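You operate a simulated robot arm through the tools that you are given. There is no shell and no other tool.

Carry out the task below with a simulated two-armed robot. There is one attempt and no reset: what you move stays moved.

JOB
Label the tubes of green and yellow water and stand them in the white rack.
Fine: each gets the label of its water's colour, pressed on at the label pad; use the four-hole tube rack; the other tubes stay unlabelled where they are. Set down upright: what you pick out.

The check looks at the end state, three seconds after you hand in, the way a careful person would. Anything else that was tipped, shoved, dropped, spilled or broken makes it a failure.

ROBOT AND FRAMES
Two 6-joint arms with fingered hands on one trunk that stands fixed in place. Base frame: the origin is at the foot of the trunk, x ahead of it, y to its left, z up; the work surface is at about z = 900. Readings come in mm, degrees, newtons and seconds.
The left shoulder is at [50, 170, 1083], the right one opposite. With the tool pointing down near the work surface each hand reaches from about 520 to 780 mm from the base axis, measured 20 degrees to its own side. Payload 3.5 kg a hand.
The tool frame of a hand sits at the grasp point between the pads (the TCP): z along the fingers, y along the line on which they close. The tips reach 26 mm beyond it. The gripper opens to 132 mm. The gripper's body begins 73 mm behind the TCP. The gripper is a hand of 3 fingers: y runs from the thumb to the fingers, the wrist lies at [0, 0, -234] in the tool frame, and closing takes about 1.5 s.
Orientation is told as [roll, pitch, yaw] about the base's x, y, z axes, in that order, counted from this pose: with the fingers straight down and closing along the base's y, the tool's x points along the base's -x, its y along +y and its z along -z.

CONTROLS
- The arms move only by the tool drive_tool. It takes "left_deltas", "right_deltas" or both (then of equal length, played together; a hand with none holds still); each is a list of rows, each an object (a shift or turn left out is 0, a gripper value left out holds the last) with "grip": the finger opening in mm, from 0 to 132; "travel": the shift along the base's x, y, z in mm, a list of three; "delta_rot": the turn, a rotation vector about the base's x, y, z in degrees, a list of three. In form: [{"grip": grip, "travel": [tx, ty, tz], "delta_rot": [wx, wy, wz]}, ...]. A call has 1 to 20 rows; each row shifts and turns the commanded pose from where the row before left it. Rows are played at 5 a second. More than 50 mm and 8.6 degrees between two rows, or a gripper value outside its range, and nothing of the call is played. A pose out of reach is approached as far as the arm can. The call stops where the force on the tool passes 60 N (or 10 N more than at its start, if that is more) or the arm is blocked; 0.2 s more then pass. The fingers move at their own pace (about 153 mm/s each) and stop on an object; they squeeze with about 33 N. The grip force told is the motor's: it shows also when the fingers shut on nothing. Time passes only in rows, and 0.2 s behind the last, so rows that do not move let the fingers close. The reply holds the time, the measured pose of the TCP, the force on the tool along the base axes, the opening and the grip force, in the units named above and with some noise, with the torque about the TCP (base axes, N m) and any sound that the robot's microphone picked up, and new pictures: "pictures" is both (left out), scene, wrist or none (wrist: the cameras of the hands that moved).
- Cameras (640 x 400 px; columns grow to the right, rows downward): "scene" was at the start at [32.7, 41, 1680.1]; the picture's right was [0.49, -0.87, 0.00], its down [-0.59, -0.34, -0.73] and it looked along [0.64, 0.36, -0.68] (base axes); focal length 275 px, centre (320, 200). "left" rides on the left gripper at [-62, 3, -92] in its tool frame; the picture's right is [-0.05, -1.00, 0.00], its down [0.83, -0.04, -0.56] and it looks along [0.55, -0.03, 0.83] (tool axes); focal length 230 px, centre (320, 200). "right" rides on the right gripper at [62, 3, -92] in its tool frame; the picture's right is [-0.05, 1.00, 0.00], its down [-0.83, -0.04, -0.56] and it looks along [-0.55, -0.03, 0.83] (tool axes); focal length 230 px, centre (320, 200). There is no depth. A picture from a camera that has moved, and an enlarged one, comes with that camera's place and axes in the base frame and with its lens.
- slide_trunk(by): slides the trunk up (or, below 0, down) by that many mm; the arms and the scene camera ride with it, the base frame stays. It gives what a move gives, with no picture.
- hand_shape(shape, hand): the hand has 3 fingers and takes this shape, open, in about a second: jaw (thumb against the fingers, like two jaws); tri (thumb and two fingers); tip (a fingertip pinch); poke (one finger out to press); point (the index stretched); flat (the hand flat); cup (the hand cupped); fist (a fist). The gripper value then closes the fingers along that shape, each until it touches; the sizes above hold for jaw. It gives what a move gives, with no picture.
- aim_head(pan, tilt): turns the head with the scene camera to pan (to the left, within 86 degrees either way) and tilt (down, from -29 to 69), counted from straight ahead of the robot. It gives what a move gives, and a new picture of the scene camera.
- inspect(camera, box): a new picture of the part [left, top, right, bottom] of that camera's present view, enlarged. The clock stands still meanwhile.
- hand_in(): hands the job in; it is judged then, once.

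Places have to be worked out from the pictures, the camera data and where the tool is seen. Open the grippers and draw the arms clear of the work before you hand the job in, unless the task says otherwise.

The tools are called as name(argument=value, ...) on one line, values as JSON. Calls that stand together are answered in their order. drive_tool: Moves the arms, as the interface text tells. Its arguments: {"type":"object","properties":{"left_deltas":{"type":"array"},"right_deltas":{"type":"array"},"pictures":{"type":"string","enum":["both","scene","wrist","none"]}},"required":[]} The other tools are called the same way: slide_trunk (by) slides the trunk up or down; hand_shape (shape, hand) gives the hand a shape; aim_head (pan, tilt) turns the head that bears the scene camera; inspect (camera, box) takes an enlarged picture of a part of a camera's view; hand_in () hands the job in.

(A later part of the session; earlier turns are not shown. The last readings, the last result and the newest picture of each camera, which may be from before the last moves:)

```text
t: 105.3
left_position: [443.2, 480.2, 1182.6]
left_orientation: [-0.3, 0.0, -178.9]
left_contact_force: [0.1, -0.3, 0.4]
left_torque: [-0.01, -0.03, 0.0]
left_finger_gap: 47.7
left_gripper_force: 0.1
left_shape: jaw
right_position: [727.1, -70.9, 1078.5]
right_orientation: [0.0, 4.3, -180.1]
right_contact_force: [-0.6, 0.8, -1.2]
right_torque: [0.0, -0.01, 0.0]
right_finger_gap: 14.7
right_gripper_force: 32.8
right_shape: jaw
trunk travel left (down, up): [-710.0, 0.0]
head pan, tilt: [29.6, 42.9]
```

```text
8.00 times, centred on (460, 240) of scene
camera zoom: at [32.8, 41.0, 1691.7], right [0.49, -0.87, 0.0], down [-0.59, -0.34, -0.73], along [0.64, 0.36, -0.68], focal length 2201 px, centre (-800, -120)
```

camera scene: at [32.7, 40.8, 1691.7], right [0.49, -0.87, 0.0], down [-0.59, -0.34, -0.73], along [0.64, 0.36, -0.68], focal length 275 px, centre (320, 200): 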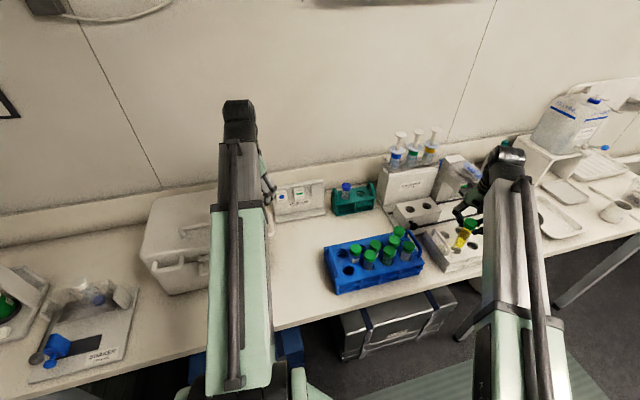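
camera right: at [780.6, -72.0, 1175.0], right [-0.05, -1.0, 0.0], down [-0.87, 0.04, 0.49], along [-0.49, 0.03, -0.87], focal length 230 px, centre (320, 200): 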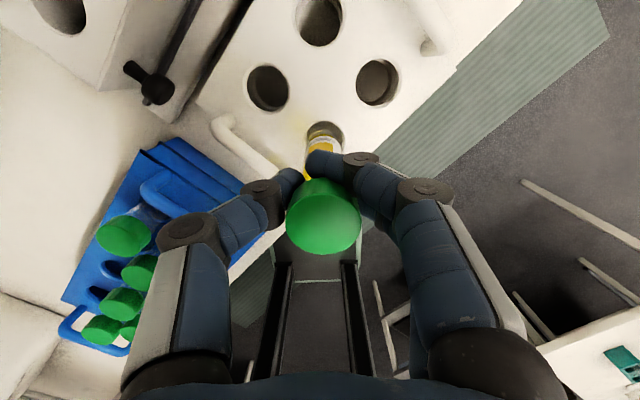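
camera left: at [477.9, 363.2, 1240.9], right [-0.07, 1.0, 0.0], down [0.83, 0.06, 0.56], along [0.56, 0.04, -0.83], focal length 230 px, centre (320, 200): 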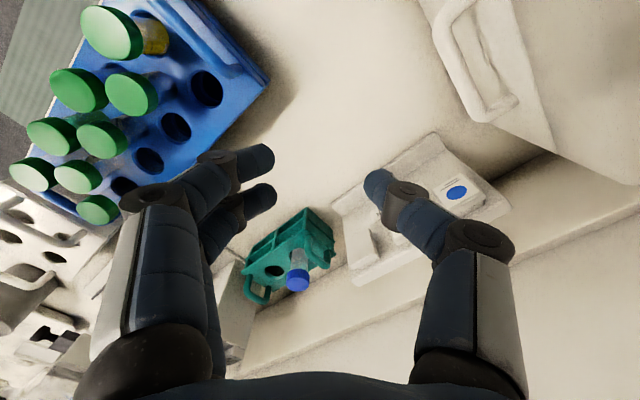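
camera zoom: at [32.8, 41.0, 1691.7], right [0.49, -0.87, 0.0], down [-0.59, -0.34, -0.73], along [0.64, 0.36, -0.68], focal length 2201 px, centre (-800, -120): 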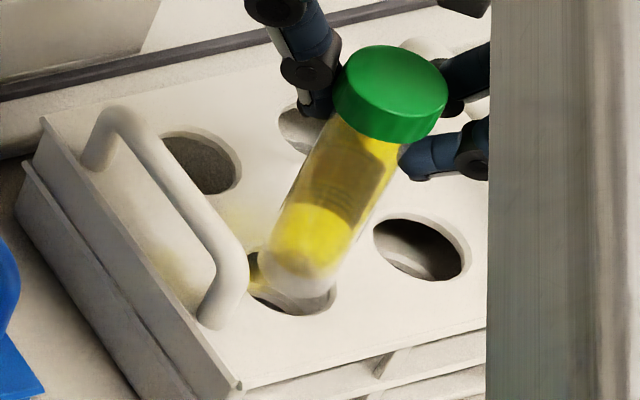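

Now centred in both views. Lowering in.

drive_tool(right_deltas=[{"travel": [0, 0, -6]}, {"travel": [0, 0, -6]}, {"travel": [0, 0, -6]}, {}], pictures="none")

inspect(camera="right", box=[240, 90, 400, 210])

inspect(camera="scene", box=[430, 215, 490, 265])

```text
t: 106.3
left_position: [442.7, 480.0, 1183.0]
left_orientation: [-0.3, 0.1, -178.9]
left_contact_force: [0.5, 0.3, -0.1]
left_torque: [-0.03, 0.01, -0.01]
left_finger_gap: 47.5
left_gripper_force: 0.0
left_shape: jaw
right_position: [726.6, -70.7, 1060.0]
right_orientation: [0.0, 4.3, -180.0]
right_contact_force: [-0.4, -0.4, -0.2]
right_torque: [0.02, 0.02, -0.01]
right_finger_gap: 14.4
right_gripper_force: 33.1
right_shape: jaw
trunk travel left (down, up): [-710.0, 0.0]
head pan, tilt: [29.6, 42.9]
```

```text
3.33 times, centred on (320, 150) of right
camera zoom: at [781.6, -74.3, 1156.9], right [-0.05, -1.0, 0.0], down [-0.87, 0.04, 0.49], along [-0.49, 0.03, -0.87], focal length 767 px, centre (320, 367)
```

zoom: 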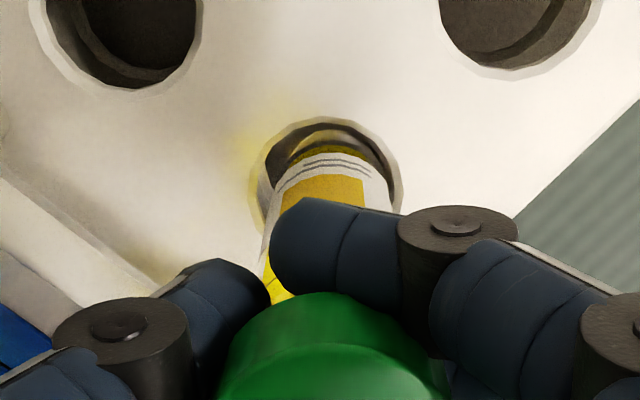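

```text
8.00 times, centred on (460, 240) of scene
camera zoom: at [32.8, 41.0, 1691.7], right [0.49, -0.87, 0.0], down [-0.59, -0.34, -0.73], along [0.64, 0.36, -0.68], focal length 2201 px, centre (-800, -120)
```

zoom: 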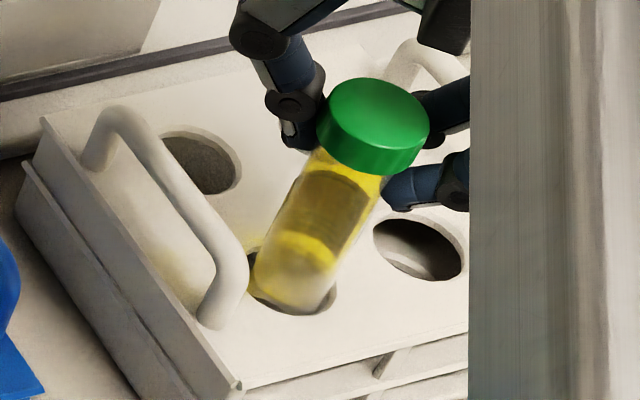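

The bottom is inside the hole with no force. Continuing down.

drive_tool(right_deltas=[{"travel": [0, 0, -8]}, {"travel": [0, 0, -8]}, {"travel": [0, 0, -8]}, {}], pictures="none")

inspect(camera="right", box=[220, 90, 420, 240])

inspect(camera="scene", box=[430, 215, 490, 265])

```text
t: 107.3
left_position: [443.1, 478.9, 1183.3]
left_orientation: [-0.3, 0.0, -178.8]
left_contact_force: [-0.9, -0.2, 0.1]
left_torque: [0.05, -0.04, -0.03]
left_finger_gap: 47.6
left_gripper_force: 0.1
left_shape: jaw
right_position: [727.1, -71.6, 1036.3]
right_orientation: [0.0, 4.5, -180.0]
right_contact_force: [-0.5, 0.2, -0.7]
right_torque: [0.0, -0.01, -0.02]
right_finger_gap: 14.8
right_gripper_force: 33.4
right_shape: jaw
trunk travel left (down, up): [-710.0, 0.0]
head pan, tilt: [29.6, 42.9]
```

```text
2.67 times, centred on (320, 165) of right
camera zoom: at [781.8, -74.3, 1132.6], right [-0.05, -1.0, 0.0], down [-0.87, 0.04, 0.49], along [-0.49, 0.03, -0.87], focal length 614 px, centre (320, 293)
```

zoom: 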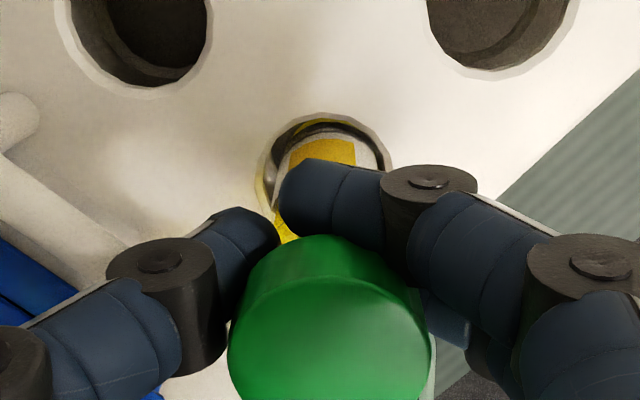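

```text
8.00 times, centred on (460, 240) of scene
camera zoom: at [32.7, 41.0, 1691.7], right [0.49, -0.87, 0.0], down [-0.59, -0.34, -0.73], along [0.64, 0.36, -0.68], focal length 2201 px, centre (-800, -120)
```

zoom: 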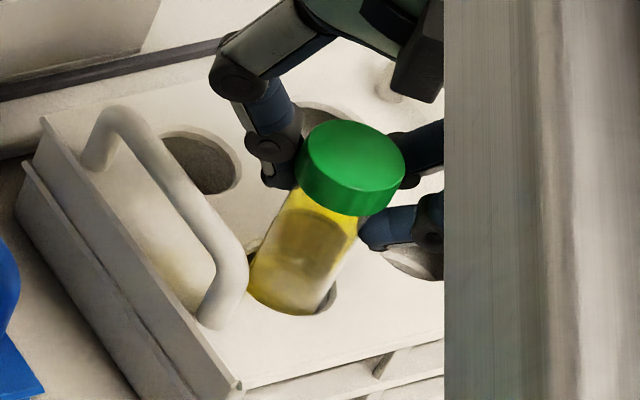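

Still free of force. I'll lower the last part gently until it seats.

drive_tool(right_deltas=[{"travel": [0, 0, -7]}, {"travel": [0, 0, -6]}, {"travel": [0, 0, -4]}, {}], pictures="none")

drive_tool(right_deltas=[{"travel": [0, 0, -2]}, {"travel": [0, 0, -1.5]}, {}], pictures="none")

inspect(camera="scene", box=[430, 215, 490, 265])

inspect(camera="right", box=[220, 90, 420, 240])

```text
t: 108.3
left_position: [443.4, 479.6, 1181.9]
left_orientation: [-0.1, 0.0, -179.0]
left_contact_force: [-0.2, -0.5, -0.1]
left_torque: [0.0, -0.04, -0.03]
left_finger_gap: 47.7
left_gripper_force: 0.1
left_shape: jaw
right_position: [726.7, -71.6, 1018.6]
right_orientation: [0.1, 4.3, -179.9]
right_contact_force: [-0.4, -0.3, -0.4]
right_torque: [0.0, -0.01, 0.0]
right_finger_gap: 14.7
right_gripper_force: 33.0
right_shape: jaw
trunk travel left (down, up): [-710.0, 0.0]
head pan, tilt: [29.6, 42.9]
```

```text
t: 109.1
left_position: [442.7, 479.2, 1182.7]
left_orientation: [-0.2, 0.1, -179.0]
left_contact_force: [-0.1, -0.5, -0.3]
left_torque: [0.03, -0.02, -0.01]
left_finger_gap: 47.6
left_gripper_force: 0.0
left_shape: jaw
right_position: [727.7, -71.3, 1015.0]
right_orientation: [-0.1, 4.3, -180.1]
right_contact_force: [0.1, -0.2, -1.1]
right_torque: [0.02, 0.0, 0.01]
right_finger_gap: 14.8
right_gripper_force: 33.4
right_shape: jaw
trunk travel left (down, up): [-710.0, 0.0]
head pan, tilt: [29.6, 42.9]
```

```text
8.00 times, centred on (460, 240) of scene
camera zoom: at [32.8, 41.0, 1691.7], right [0.49, -0.87, 0.0], down [-0.59, -0.34, -0.73], along [0.64, 0.36, -0.68], focal length 2201 px, centre (-800, -120)
```

zoom: 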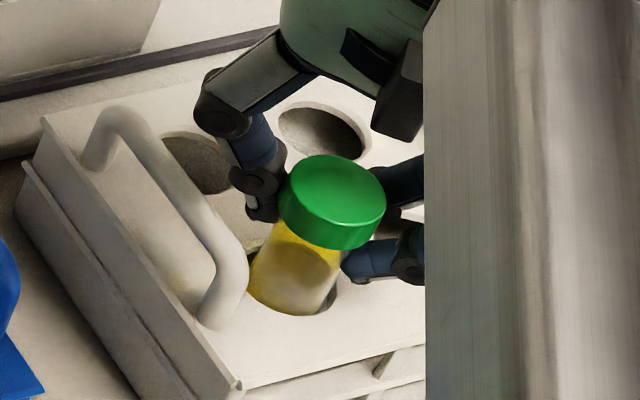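

```text
2.67 times, centred on (320, 165) of right
camera zoom: at [781.7, -74.7, 1112.3], right [-0.05, -1.0, 0.0], down [-0.87, 0.04, 0.49], along [-0.49, 0.03, -0.87], focal length 614 px, centre (320, 293)
```

zoom: 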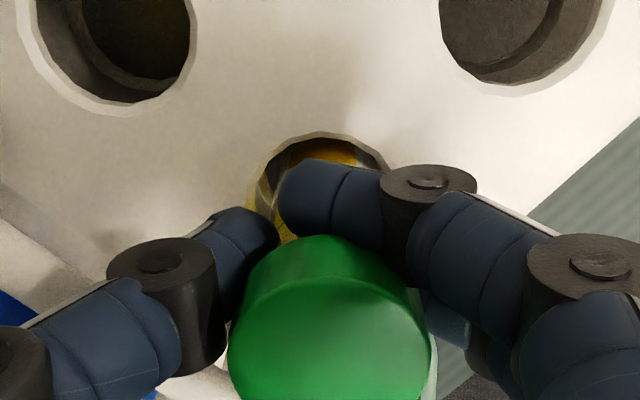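

drive_tool(right_deltas=[{"travel": [0, 0, -2]}, {"travel": [0, 0, -1.5]}, {"travel": [0, 0, -1]}, {}], pictures="none")

```text
t: 110.1
left_position: [442.9, 480.4, 1183.8]
left_orientation: [-0.3, 0.1, -179.0]
left_contact_force: [0.2, -0.1, 0.6]
left_torque: [-0.03, -0.02, 0.01]
left_finger_gap: 47.7
left_gripper_force: 0.1
left_shape: jaw
right_position: [727.7, -70.3, 1010.6]
right_orientation: [-0.1, 4.3, -180.0]
right_contact_force: [0.0, -0.7, 1.8]
right_torque: [-0.02, 0.02, 0.01]
right_finger_gap: 14.8
right_gripper_force: 33.1
right_shape: jaw
trunk travel left (down, up): [-710.0, 0.0]
head pan, tilt: [29.6, 42.9]
```

Seated (Fz about 1.8 N at z≈1010.6). Opening gently to the same 48 mm and withdrawing straight up.

drive_tool(right_deltas=[{"grip": 48}, {}, {}, {}, {}, {"travel": [0, 0, 12]}, {"travel": [0, 0, 18]}, {"travel": [0, 0, 22]}, {"travel": [0, 0, 22]}], pictures="both")

inspect(camera="scene", box=[430, 215, 490, 265])

inspect(camera="right", box=[200, 80, 440, 260])

```text
t: 112.1
left_position: [442.7, 479.8, 1183.3]
left_orientation: [-0.2, 0.1, -178.9]
left_contact_force: [-0.3, -0.6, -0.5]
left_torque: [-0.03, 0.01, -0.04]
left_finger_gap: 47.9
left_gripper_force: 0.1
left_shape: jaw
right_position: [727.3, -72.1, 1086.0]
right_orientation: [-0.1, 4.3, -180.0]
right_contact_force: [0.8, 1.0, 0.3]
right_torque: [-0.02, -0.02, 0.02]
right_finger_gap: 47.6
right_gripper_force: 0.1
right_shape: jaw
trunk travel left (down, up): [-710.0, 0.0]
head pan, tilt: [29.6, 42.9]
camera scene: at [32.6, 41.0, 1691.7], right [0.49, -0.87, 0.0], down [-0.59, -0.34, -0.73], along [0.64, 0.36, -0.68], focal length 275 px, centre (320, 200)
camera right: at [781.7, -74.7, 1181.8], right [-0.05, -1.0, 0.0], down [-0.87, 0.04, 0.49], along [-0.49, 0.03, -0.87], focal length 230 px, centre (320, 200)
```

scene: 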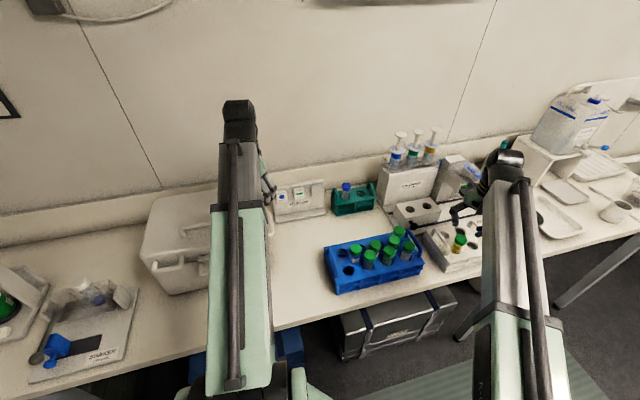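
right: 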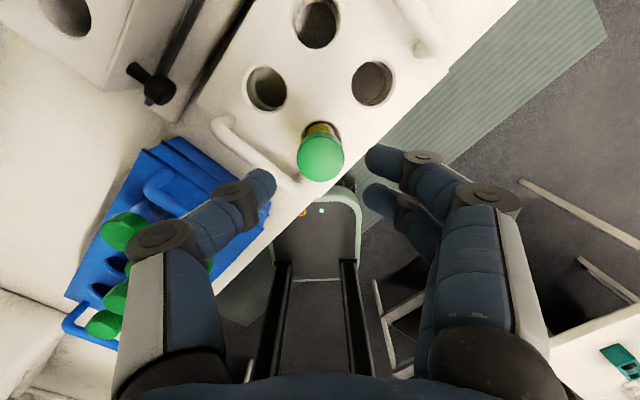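

```text
8.00 times, centred on (460, 240) of scene
camera zoom: at [32.6, 41.0, 1691.7], right [0.49, -0.87, 0.0], down [-0.59, -0.34, -0.73], along [0.64, 0.36, -0.68], focal length 2201 px, centre (-800, -120)
```

zoom: 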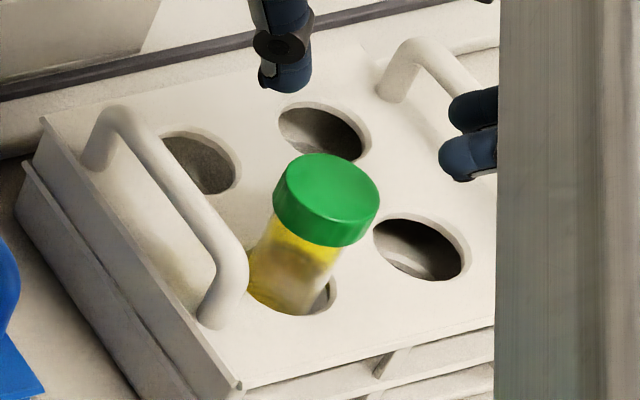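

```text
2.22 times, centred on (320, 170) of right
camera zoom: at [781.7, -74.7, 1181.8], right [-0.05, -1.0, 0.0], down [-0.87, 0.04, 0.49], along [-0.49, 0.03, -0.87], focal length 511 px, centre (320, 267)
```

zoom: 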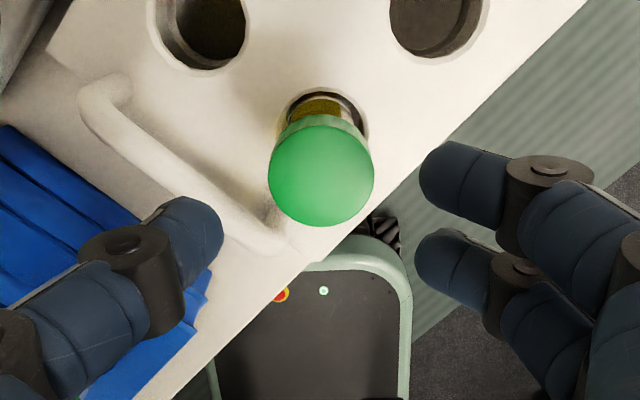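

Yellow now stands labelled in the white rack. Next is green: I'll pull the right hand back and bring the left hand above green with yaw −225° (thumb toward the gap behind it).

drive_tool(right_deltas=[{"travel": [0, 0, 20]}, {"travel": [-5, 0, 20]}, {"travel": [-25, -10, 5]}, {"travel": [-30, -12, 5]}, {"travel": [-30, -12, 5]}, {"travel": [-30, -12, 5]}, {"travel": [-30, -12, 0]}, {"travel": [-20, -12, 0]}, {}, {}], left_deltas=[{}, {"travel": [13, -36, -4], "delta_rot": [0, 0, -5.1]}, {"travel": [13, -36, -4], "delta_rot": [0, 0, -5.1]}, {"travel": [13, -36, -4], "delta_rot": [0, 0, -5.1]}, {"travel": [13, -36, -4], "delta_rot": [0, 0, -5.1]}, {"travel": [13, -36, -4], "delta_rot": [0, 0, -5.1]}, {"travel": [13, -36, -4], "delta_rot": [0, 0, -5.1]}, {"travel": [13, -36, -4], "delta_rot": [0, 0, -5.1]}, {"travel": [13, -36, -4], "delta_rot": [0, 0, -5.1]}, {"travel": [13, -36, -4], "delta_rot": [0, 0, -5.1]}], pictures="both")

inspect(camera="left", box=[180, 40, 420, 220])

```text
t: 114.3
left_position: [560.6, 155.4, 1149.3]
left_orientation: [-0.2, 0.1, 135.1]
left_contact_force: [0.2, -0.9, 0.2]
left_torque: [0.03, 0.0, -0.03]
left_finger_gap: 47.3
left_gripper_force: 0.0
left_shape: jaw
right_position: [557.9, -143.1, 1143.7]
right_orientation: [0.0, 4.3, -180.1]
right_contact_force: [-0.8, 0.4, 0.1]
right_torque: [-0.01, 0.0, -0.01]
right_finger_gap: 47.2
right_gripper_force: 0.0
right_shape: jaw
trunk travel left (down, up): [-710.0, 0.0]
head pan, tilt: [29.6, 42.9]
camera scene: at [32.8, 40.4, 1691.7], right [0.49, -0.87, 0.0], down [-0.59, -0.34, -0.73], along [0.64, 0.36, -0.68], focal length 275 px, centre (320, 200)
camera right: at [611.6, -145.6, 1241.2], right [-0.05, -1.0, -0.01], down [-0.87, 0.04, 0.49], along [-0.49, 0.03, -0.87], focal length 230 px, centre (320, 200)
camera left: at [515.6, 195.8, 1240.1], right [0.67, 0.74, 0.0], down [0.62, -0.56, 0.56], along [0.42, -0.37, -0.83], focal length 230 px, centre (320, 200)
```

scene: 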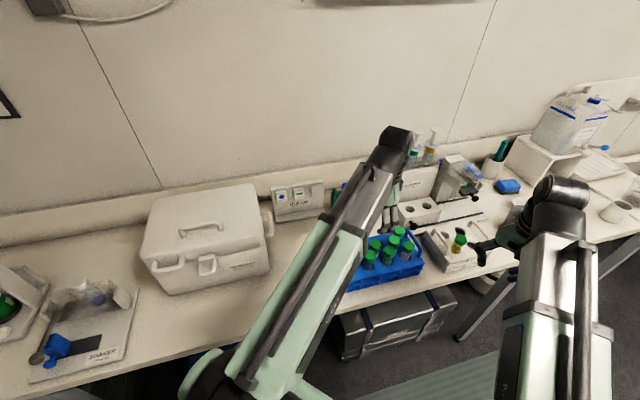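
right: 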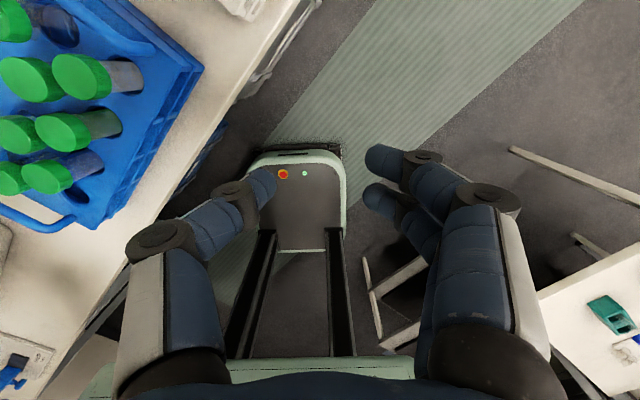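
left: 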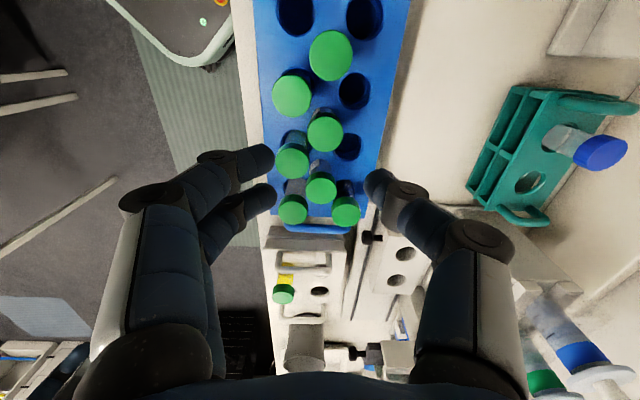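

```text
2.22 times, centred on (300, 130) of left
camera zoom: at [515.6, 195.8, 1240.1], right [0.67, 0.74, 0.0], down [0.62, -0.56, 0.56], along [0.42, -0.37, -0.83], focal length 511 px, centre (364, 356)
```

zoom: 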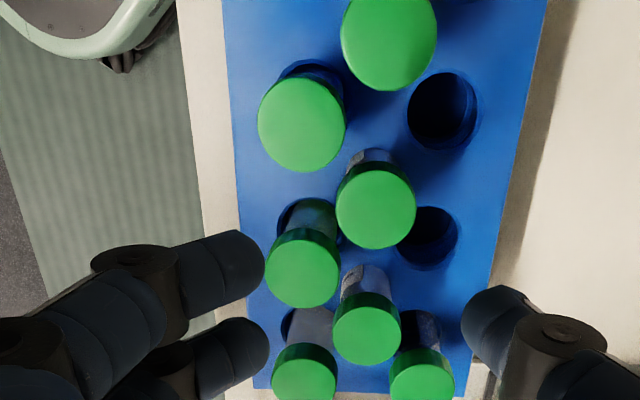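

Green reads (571,108) with neighbours exactly at ±45 mm, so the thumb gap lies at 45° as planned. I'll centre over green and descend to just above the caps.

drive_tool(left_deltas=[{"grip": 45, "travel": [5, -23, 0]}, {"travel": [5.5, -24, 0]}, {"travel": [0, 0, -25]}, {"travel": [0, 0, -25]}, {"travel": [0, 0, -25]}, {"travel": [0, 0, -18]}, {}], pictures="both")

inspect(camera="left", box=[200, 80, 440, 260])

inspect(camera="scene", box=[330, 205, 430, 275])

```text
t: 115.9
left_position: [571.3, 108.2, 1054.9]
left_orientation: [-0.2, 0.1, 135.2]
left_contact_force: [1.0, -0.4, 0.4]
left_torque: [0.06, -0.01, 0.0]
left_finger_gap: 45.0
left_gripper_force: 0.1
left_shape: jaw
right_position: [556.8, -140.5, 1145.1]
right_orientation: [0.0, 4.3, -180.0]
right_contact_force: [0.3, 0.6, 0.7]
right_torque: [0.02, 0.04, 0.02]
right_finger_gap: 47.4
right_gripper_force: 0.1
right_shape: jaw
trunk travel left (down, up): [-710.0, 0.0]
head pan, tilt: [29.6, 42.9]
camera scene: at [32.7, 41.0, 1691.7], right [0.49, -0.87, 0.0], down [-0.59, -0.34, -0.73], along [0.64, 0.36, -0.68], focal length 275 px, centre (320, 200)
camera left: at [524.8, 149.5, 1146.8], right [0.67, 0.74, 0.0], down [0.62, -0.56, 0.56], along [0.42, -0.37, -0.83], focal length 230 px, centre (320, 200)
```

scene: 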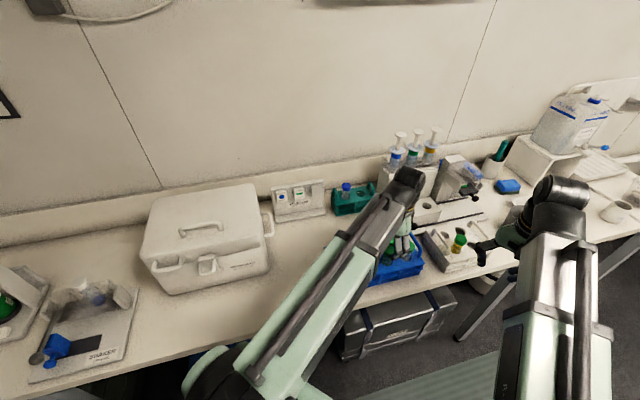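
left: 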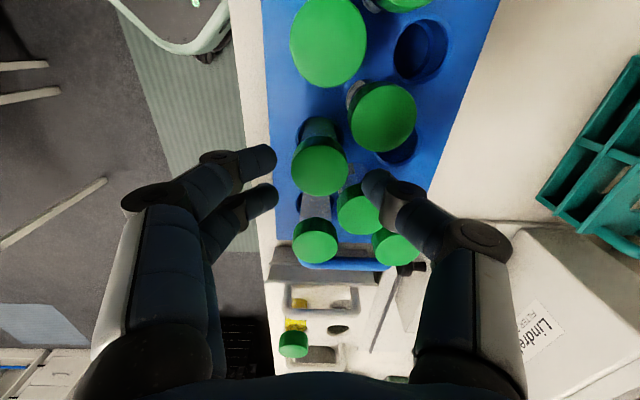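

```text
2.22 times, centred on (320, 170) of left
camera zoom: at [524.8, 149.5, 1146.8], right [0.67, 0.74, 0.0], down [0.62, -0.56, 0.56], along [0.42, -0.37, -0.83], focal length 511 px, centre (320, 267)
```

zoom: 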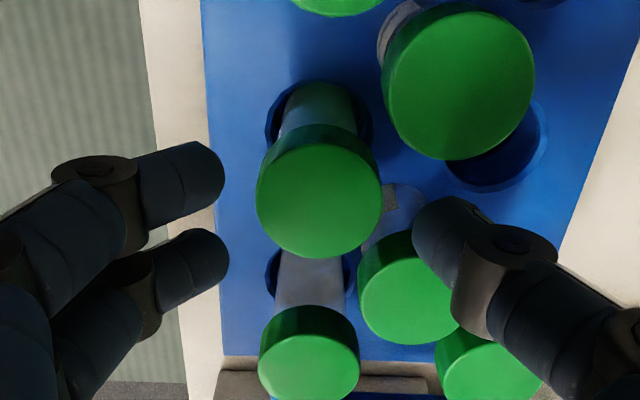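

```text
5.71 times, centred on (380, 240) of scene
camera zoom: at [32.7, 41.0, 1691.7], right [0.49, -0.87, 0.0], down [-0.59, -0.34, -0.73], along [0.64, 0.36, -0.68], focal length 1572 px, centre (-23, -29)
```

zoom: 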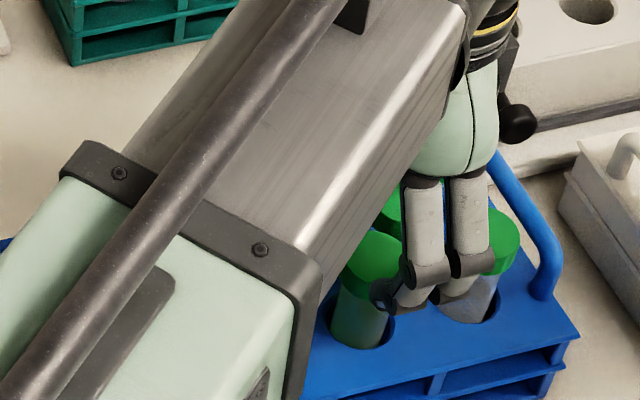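

inspect(camera="left", box=[310, 140, 420, 240])

inspect(camera="right", box=[0, 0, 220, 160])

```text
4.00 times, centred on (365, 190) of left
camera zoom: at [524.8, 149.5, 1146.8], right [0.67, 0.74, 0.0], down [0.62, -0.56, 0.56], along [0.42, -0.37, -0.83], focal length 920 px, centre (140, 240)
```

zoom: 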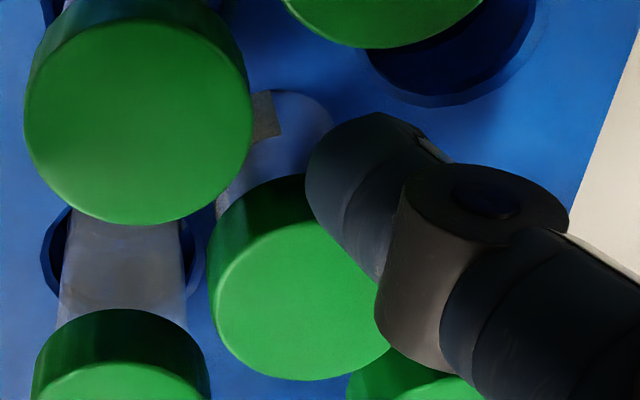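

```text
2.50 times, centred on (110, 80) of right
camera zoom: at [611.6, -145.1, 1241.3], right [-0.05, -1.0, 0.0], down [-0.87, 0.04, 0.49], along [-0.49, 0.03, -0.87], focal length 575 px, centre (845, 500)
```

zoom: 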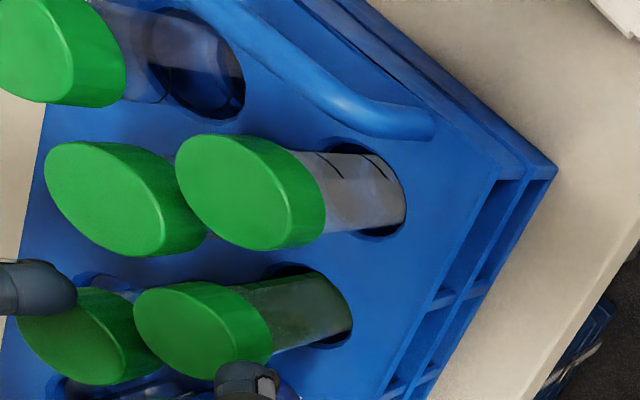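

The thumb sits about 2 mm nearer the right-hand neighbour, so I'll shift the hand 2 mm along the row to centre it in the gap, then descend slowly.

drive_tool(left_deltas=[{"travel": [-1.4, 1.4, 0]}, {"travel": [0, 0, -8]}, {"travel": [0, 0, -8]}, {}], pictures="wrist")

inspect(camera="left", box=[260, 120, 420, 240])

```text
t: 116.9
left_position: [568.8, 110.7, 1037.4]
left_orientation: [-0.2, 0.1, 135.2]
left_contact_force: [0.4, 0.5, 0.1]
left_torque: [0.02, -0.04, -0.04]
left_finger_gap: 45.4
left_gripper_force: 0.1
left_shape: jaw
right_position: [557.0, -142.5, 1144.1]
right_orientation: [0.0, 4.2, -180.0]
right_contact_force: [0.3, -0.5, -0.8]
right_torque: [0.03, -0.02, -0.01]
right_finger_gap: 47.7
right_gripper_force: 0.0
right_shape: jaw
trunk travel left (down, up): [-710.0, 0.0]
head pan, tilt: [29.6, 42.9]
camera left: at [523.5, 150.9, 1130.4], right [0.67, 0.74, 0.0], down [0.62, -0.56, 0.56], along [0.42, -0.37, -0.83], focal length 230 px, centre (320, 200)
```

left: 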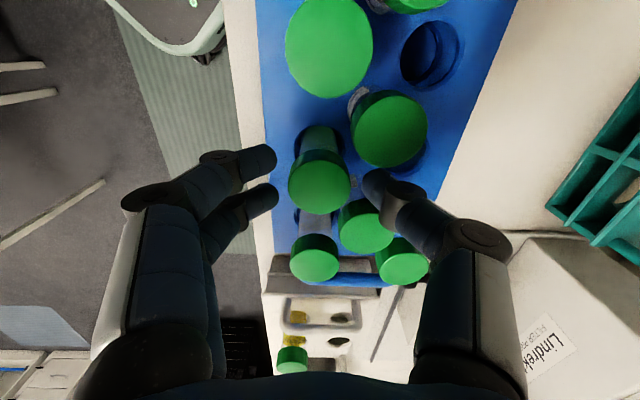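

```text
3.33 times, centred on (340, 180) of left
camera zoom: at [523.5, 150.9, 1130.4], right [0.67, 0.74, 0.0], down [0.62, -0.56, 0.56], along [0.42, -0.37, -0.83], focal length 767 px, centre (253, 267)
```

zoom: 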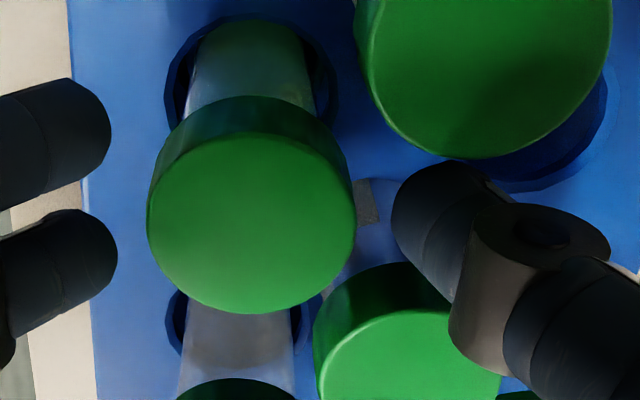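

The thumb is entering the gap without contact (forces near zero). Continuing down in small steps.

drive_tool(left_deltas=[{"travel": [0, 0, -5]}, {"travel": [0, 0, -5]}, {}], pictures="wrist")

inspect(camera="left", box=[260, 120, 420, 240])

inspect(camera="right", box=[0, 0, 160, 160])

```text
t: 117.7
left_position: [569.4, 110.9, 1028.8]
left_orientation: [-0.1, 0.1, 135.1]
left_contact_force: [0.2, 0.0, -0.1]
left_torque: [0.02, 0.0, 0.0]
left_finger_gap: 45.5
left_gripper_force: 0.0
left_shape: jaw
right_position: [556.7, -142.5, 1144.3]
right_orientation: [0.0, 4.3, -180.1]
right_contact_force: [-0.6, -0.2, -0.3]
right_torque: [-0.02, 0.01, -0.02]
right_finger_gap: 47.5
right_gripper_force: 0.1
right_shape: jaw
trunk travel left (down, up): [-710.0, 0.0]
head pan, tilt: [29.6, 42.9]
camera left: at [523.3, 150.8, 1120.6], right [0.67, 0.74, 0.0], down [0.62, -0.56, 0.56], along [0.42, -0.37, -0.83], focal length 230 px, centre (320, 200)
```

left: 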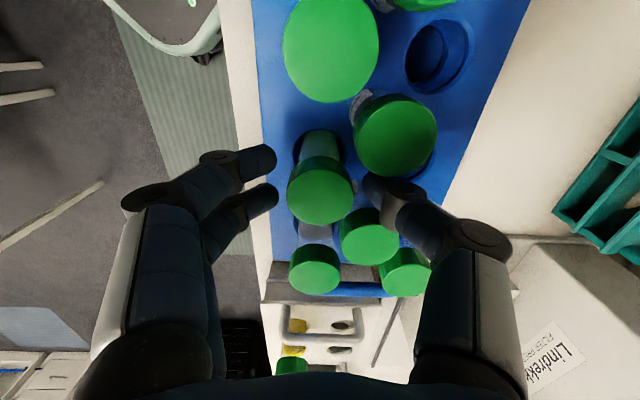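

```text
3.33 times, centred on (340, 180) of left
camera zoom: at [523.3, 150.8, 1120.6], right [0.67, 0.74, 0.0], down [0.62, -0.56, 0.56], along [0.42, -0.37, -0.83], focal length 767 px, centre (253, 267)
```

zoom: 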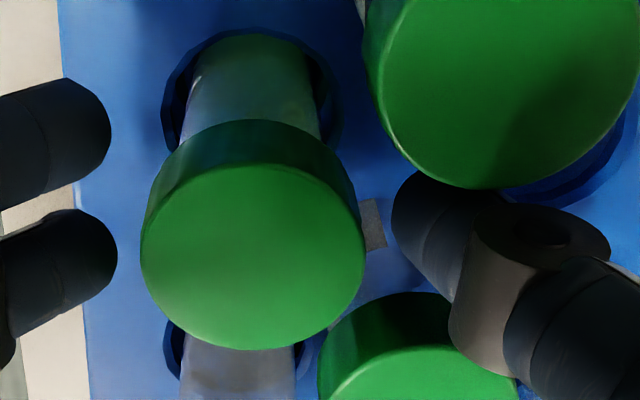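

```text
2.50 times, centred on (80, 80) of right
camera zoom: at [611.6, -145.1, 1241.3], right [-0.05, -1.0, 0.0], down [-0.87, 0.04, 0.49], along [-0.49, 0.03, -0.87], focal length 575 px, centre (920, 500)
```

zoom: 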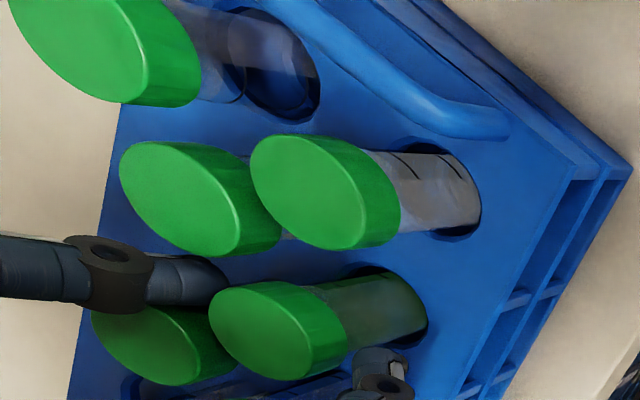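

Still no contact. Continuing down to grasp height in small steps.

drive_tool(left_deltas=[{"travel": [0, 0, -4]}, {"travel": [0, 0, -4]}, {}], pictures="none")

drive_tool(left_deltas=[{"travel": [0, 0, -4]}, {"travel": [0, 0, -4]}, {}], pictures="wrist")

inspect(camera="left", box=[260, 120, 420, 240])

inspect(camera="right", box=[0, 0, 160, 160])

```text
t: 118.5
left_position: [569.1, 110.7, 1019.9]
left_orientation: [-0.2, 0.1, 135.1]
left_contact_force: [0.7, -0.4, 0.1]
left_torque: [0.02, 0.03, -0.02]
left_finger_gap: 45.4
left_gripper_force: 0.1
left_shape: jaw
right_position: [557.2, -143.5, 1144.7]
right_orientation: [-0.1, 4.2, -180.1]
right_contact_force: [1.0, -0.5, -1.2]
right_torque: [-0.02, 0.02, 0.02]
right_finger_gap: 47.5
right_gripper_force: 0.1
right_shape: jaw
trunk travel left (down, up): [-710.0, 0.0]
head pan, tilt: [29.6, 42.9]
```

```text
t: 119.3
left_position: [568.2, 110.1, 1013.1]
left_orientation: [-0.1, 0.1, 135.2]
left_contact_force: [0.2, 0.3, -0.5]
left_torque: [0.0, 0.02, -0.01]
left_finger_gap: 45.2
left_gripper_force: 0.0
left_shape: jaw
right_position: [558.3, -140.9, 1144.9]
right_orientation: [0.0, 4.3, -180.0]
right_contact_force: [0.5, 0.2, -0.5]
right_torque: [0.01, 0.02, 0.0]
right_finger_gap: 47.5
right_gripper_force: 0.0
right_shape: jaw
trunk travel left (down, up): [-710.0, 0.0]
head pan, tilt: [29.6, 42.9]
camera left: at [523.3, 151.0, 1104.5], right [0.67, 0.74, 0.0], down [0.62, -0.56, 0.56], along [0.42, -0.37, -0.83], focal length 230 px, centre (320, 200)
```

left: 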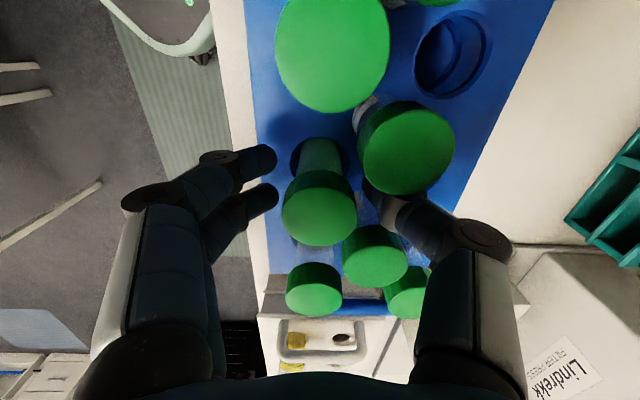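

```text
3.33 times, centred on (340, 180) of left
camera zoom: at [523.3, 151.0, 1104.5], right [0.67, 0.74, 0.0], down [0.62, -0.56, 0.56], along [0.42, -0.37, -0.83], focal length 767 px, centre (253, 267)
```

zoom: 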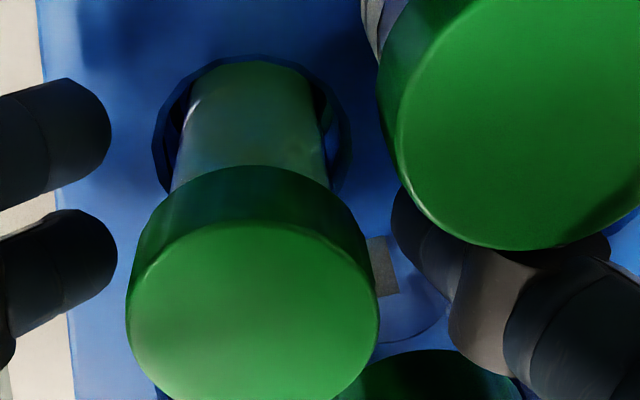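

```text
2.50 times, centred on (80, 80) of right
camera zoom: at [611.6, -145.1, 1241.3], right [-0.05, -1.0, 0.0], down [-0.87, 0.04, 0.49], along [-0.49, 0.03, -0.87], focal length 575 px, centre (920, 500)
```

zoom: 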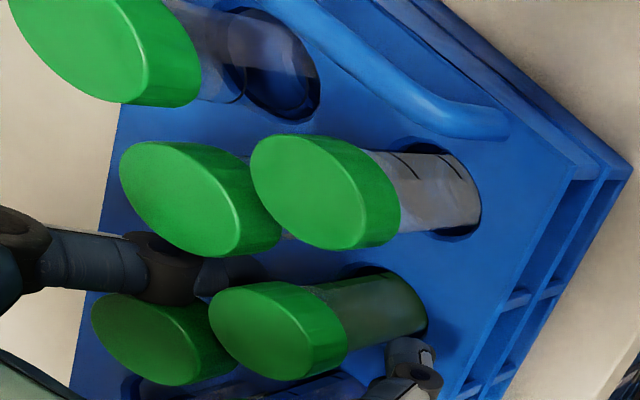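

The right camera shows the thumb sitting cleanly between the two neighbouring caps, and nothing has moved. Closing on green.

drive_tool(left_deltas=[{"travel": [0, 0, -1]}, {"grip": 0}, {}, {}, {}, {}, {}, {}, {}, {}], pictures="wrist")

inspect(camera="left", box=[240, 120, 420, 255])

inspect(camera="right", box=[0, 0, 160, 160])

```text
t: 121.5
left_position: [568.8, 110.4, 1011.1]
left_orientation: [-0.2, 0.1, 135.2]
left_contact_force: [-0.2, 0.2, -0.6]
left_torque: [0.0, 0.02, -0.01]
left_finger_gap: 17.8
left_gripper_force: 32.3
left_shape: jaw
right_position: [557.7, -141.6, 1144.4]
right_orientation: [0.0, 4.3, -180.0]
right_contact_force: [0.2, -1.9, 0.5]
right_torque: [-0.02, -0.03, 0.03]
right_finger_gap: 47.5
right_gripper_force: 0.1
right_shape: jaw
trunk travel left (down, up): [-710.0, 0.0]
head pan, tilt: [29.6, 42.9]
camera left: at [523.5, 151.0, 1103.4], right [0.67, 0.74, 0.0], down [0.62, -0.56, 0.56], along [0.42, -0.37, -0.83], focal length 230 px, centre (320, 200)
```

left: 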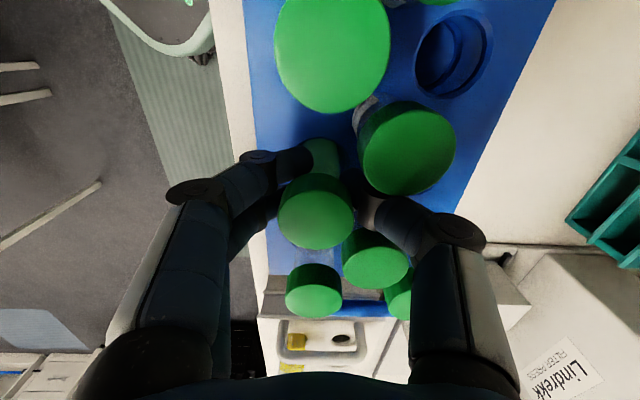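

```text
2.96 times, centred on (330, 188) of left
camera zoom: at [523.5, 151.0, 1103.4], right [0.67, 0.74, 0.0], down [0.62, -0.56, 0.56], along [0.42, -0.37, -0.83], focal length 682 px, centre (290, 237)
```

zoom: 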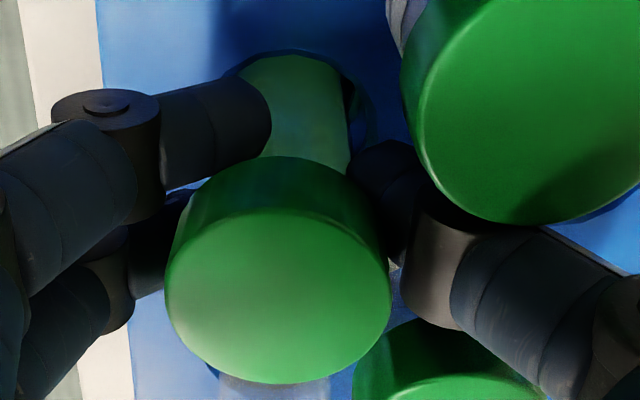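

```text
2.50 times, centred on (80, 80) of right
camera zoom: at [611.6, -145.1, 1241.3], right [-0.05, -1.0, 0.0], down [-0.87, 0.04, 0.49], along [-0.49, 0.03, -0.87], focal length 575 px, centre (920, 500)
```

zoom: 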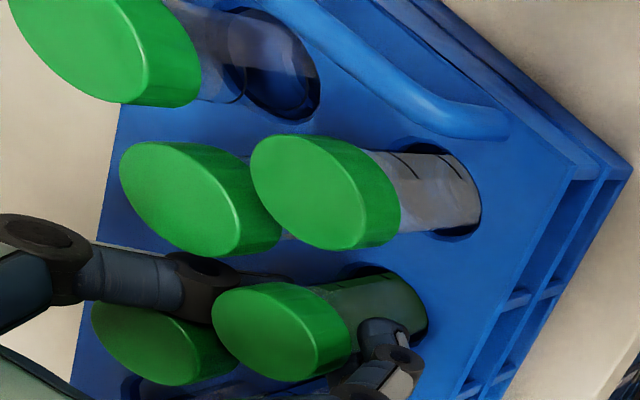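

Green is gripped (32 N) and the neighbours are unmoved. Lifting straight up.

drive_tool(left_deltas=[{"travel": [0, 0, 6]}, {"travel": [0, 0, 8]}, {"travel": [0, 0, 10]}, {"travel": [0, 0, 15]}, {"travel": [0, 0, 20]}, {}], pictures="none")

inspect(camera="right", box=[0, 0, 160, 160])

```text
t: 122.9
left_position: [569.5, 110.1, 1070.5]
left_orientation: [-0.2, 0.1, 135.2]
left_contact_force: [-0.3, 0.3, -1.1]
left_torque: [-0.03, 0.02, 0.01]
left_finger_gap: 17.6
left_gripper_force: 33.4
left_shape: jaw
right_position: [556.1, -142.8, 1145.1]
right_orientation: [0.0, 4.3, -179.9]
right_contact_force: [0.2, -0.3, -0.1]
right_torque: [0.0, 0.03, -0.02]
right_finger_gap: 47.5
right_gripper_force: 0.1
right_shape: jaw
trunk travel left (down, up): [-710.0, 0.0]
head pan, tilt: [29.6, 42.9]
```

```text
2.50 times, centred on (80, 80) of right
camera zoom: at [611.7, -145.1, 1241.2], right [-0.05, -1.0, 0.0], down [-0.87, 0.04, 0.49], along [-0.49, 0.03, -0.87], focal length 575 px, centre (920, 500)
```

zoom: 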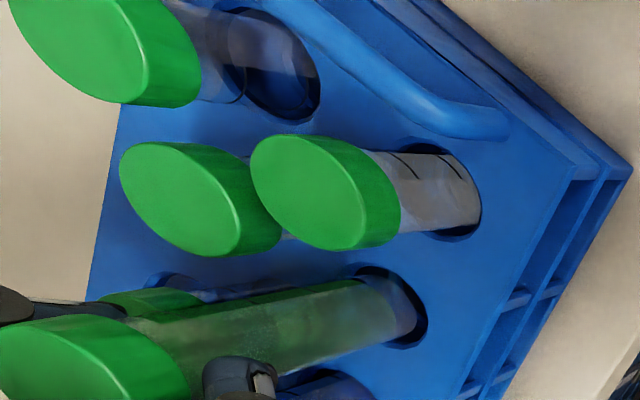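

It's indeed the green water. Lifting clear of the caps.

drive_tool(left_deltas=[{"travel": [0, 0, 25]}, {"travel": [0, 0, 25]}, {"travel": [0, 0, 25]}, {}], pictures="both")

inspect(camera="left", box=[220, 80, 420, 240])

inspect(camera="scene", box=[330, 190, 430, 275])

```text
t: 123.9
left_position: [570.1, 110.3, 1146.4]
left_orientation: [-0.2, 0.1, 135.1]
left_contact_force: [0.0, -0.3, -1.0]
left_torque: [-0.03, -0.01, -0.01]
left_finger_gap: 17.7
left_gripper_force: 32.9
left_shape: jaw
right_position: [557.7, -142.2, 1143.9]
right_orientation: [-0.1, 4.3, -180.1]
right_contact_force: [0.6, -0.1, -0.4]
right_torque: [0.01, 0.0, -0.02]
right_finger_gap: 47.4
right_gripper_force: 0.0
right_shape: jaw
trunk travel left (down, up): [-710.0, 0.0]
head pan, tilt: [29.6, 42.9]
camera scene: at [32.9, 41.0, 1691.7], right [0.49, -0.87, 0.0], down [-0.59, -0.34, -0.73], along [0.64, 0.36, -0.68], focal length 275 px, centre (320, 200)
camera left: at [523.7, 151.1, 1238.2], right [0.67, 0.74, 0.0], down [0.62, -0.56, 0.56], along [0.42, -0.37, -0.83], focal length 230 px, centre (320, 200)
```

scene: 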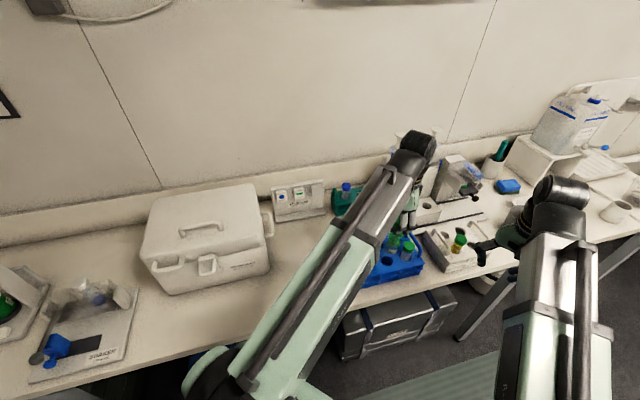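
left: 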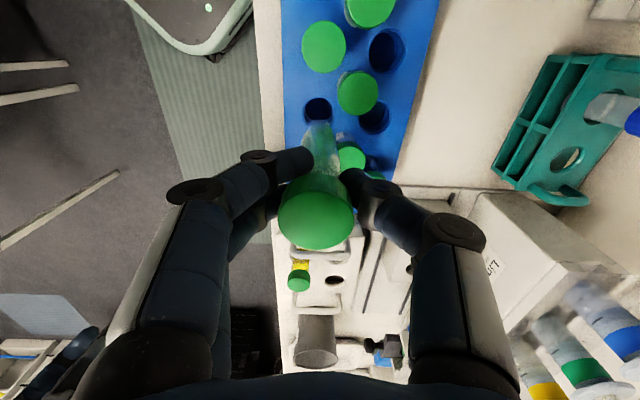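

```text
2.50 times, centred on (320, 160) of left
camera zoom: at [523.7, 151.1, 1238.2], right [0.67, 0.74, 0.0], down [0.62, -0.56, 0.56], along [0.42, -0.37, -0.83], focal length 575 px, centre (320, 300)
```

zoom: 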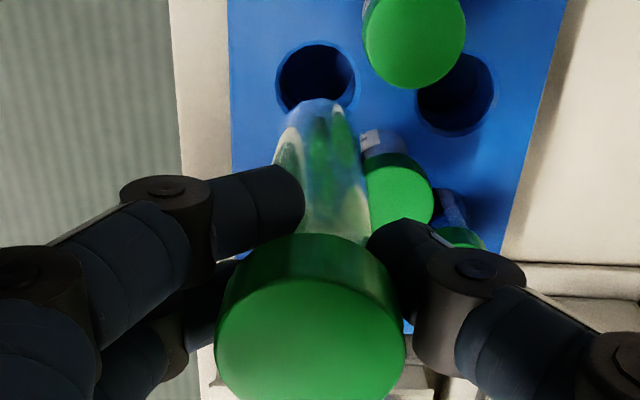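

```text
4.71 times, centred on (380, 232) of scene
camera zoom: at [32.9, 41.0, 1691.7], right [0.49, -0.87, 0.0], down [-0.59, -0.34, -0.73], along [0.64, 0.36, -0.68], focal length 1294 px, centre (38, 47)
```

zoom: 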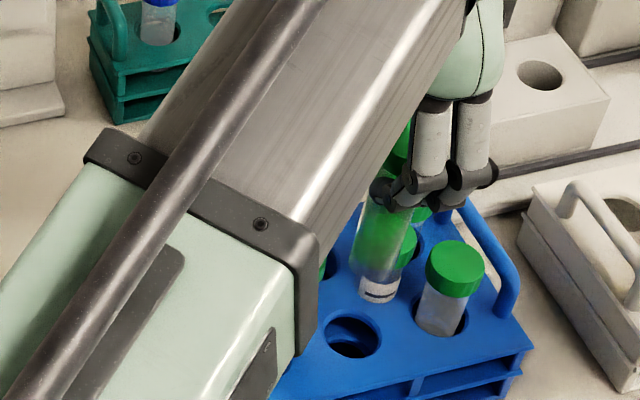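

Held well and upright. Now I'll carry green to a pre-press position in front of the green card, rotating to yaw −135°.

drive_tool(left_deltas=[{"travel": [4, 28, 0], "delta_rot": [0, 0, 8.2]}, {"travel": [4, 30, 0], "delta_rot": [0, 0, 8.2]}, {"travel": [4, 30, 0], "delta_rot": [0, 0, 8.2]}, {"travel": [4, 30, 0], "delta_rot": [0, 0, 8.2]}, {"travel": [4, 30, 0], "delta_rot": [0, 0, 8.2]}, {"travel": [4, 30, 0], "delta_rot": [0, 0, 8.2]}, {"travel": [4, 30, 0], "delta_rot": [0, 0, 8.2]}, {"travel": [4, 30, -6], "delta_rot": [0, 0, 8.2]}, {"travel": [4, 30, -8], "delta_rot": [0, 0, 8.2]}, {"travel": [3, 30, -8], "delta_rot": [0, 0, 8.2]}, {"travel": [2, 30, -8], "delta_rot": [0, 0, 7.9]}, {}], pictures="both")

inspect(camera="left", box=[220, 100, 460, 280])

```text
t: 126.5
left_position: [609.7, 439.4, 1115.5]
left_orientation: [-0.2, 0.1, -134.9]
left_contact_force: [0.1, 0.7, -0.4]
left_torque: [-0.01, -0.01, 0.0]
left_finger_gap: 17.6
left_gripper_force: 32.9
left_shape: jaw
right_position: [556.6, -142.0, 1144.2]
right_orientation: [-0.1, 4.3, -180.0]
right_contact_force: [-0.9, -0.1, -0.1]
right_torque: [0.01, 0.0, -0.02]
right_finger_gap: 47.6
right_gripper_force: 0.1
right_shape: jaw
trunk travel left (down, up): [-710.0, 0.0]
head pan, tilt: [29.6, 42.9]
camera scene: at [32.7, 40.6, 1691.7], right [0.49, -0.87, 0.0], down [-0.59, -0.34, -0.73], along [0.64, 0.36, -0.68], focal length 275 px, centre (320, 200)
camera left: at [569.5, 392.4, 1207.3], right [-0.74, 0.67, 0.0], down [0.56, 0.62, 0.56], along [0.37, 0.42, -0.83], focal length 230 px, centre (320, 200)
```

scene: 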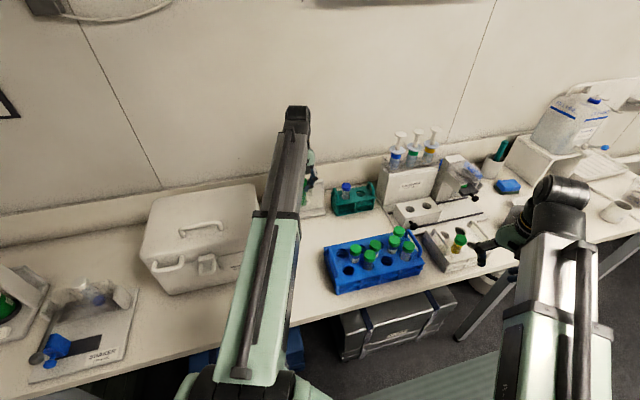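
left: 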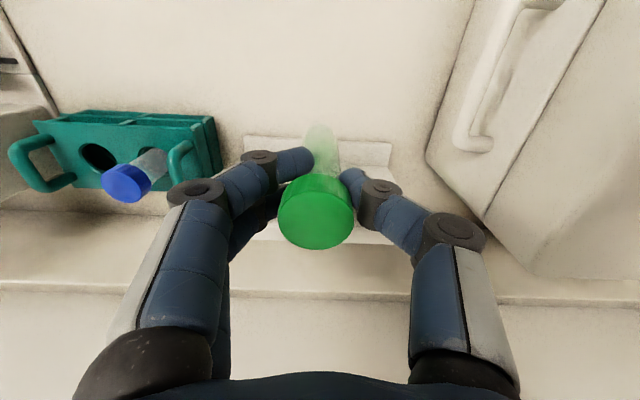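

```text
2.22 times, centred on (340, 190) of left
camera zoom: at [569.5, 392.4, 1207.3], right [-0.74, 0.67, 0.0], down [0.56, 0.62, 0.56], along [0.37, 0.42, -0.83], focal length 511 px, centre (276, 222)
```

zoom: 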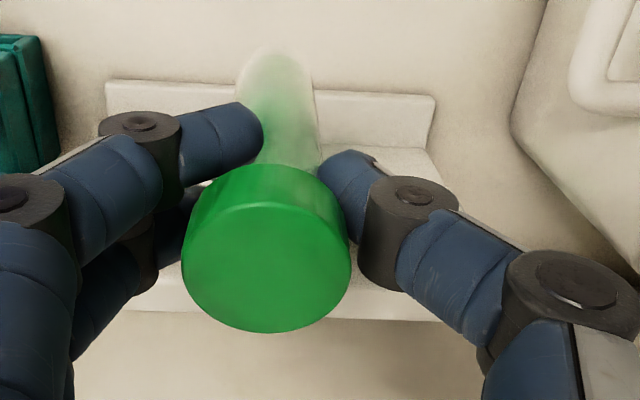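

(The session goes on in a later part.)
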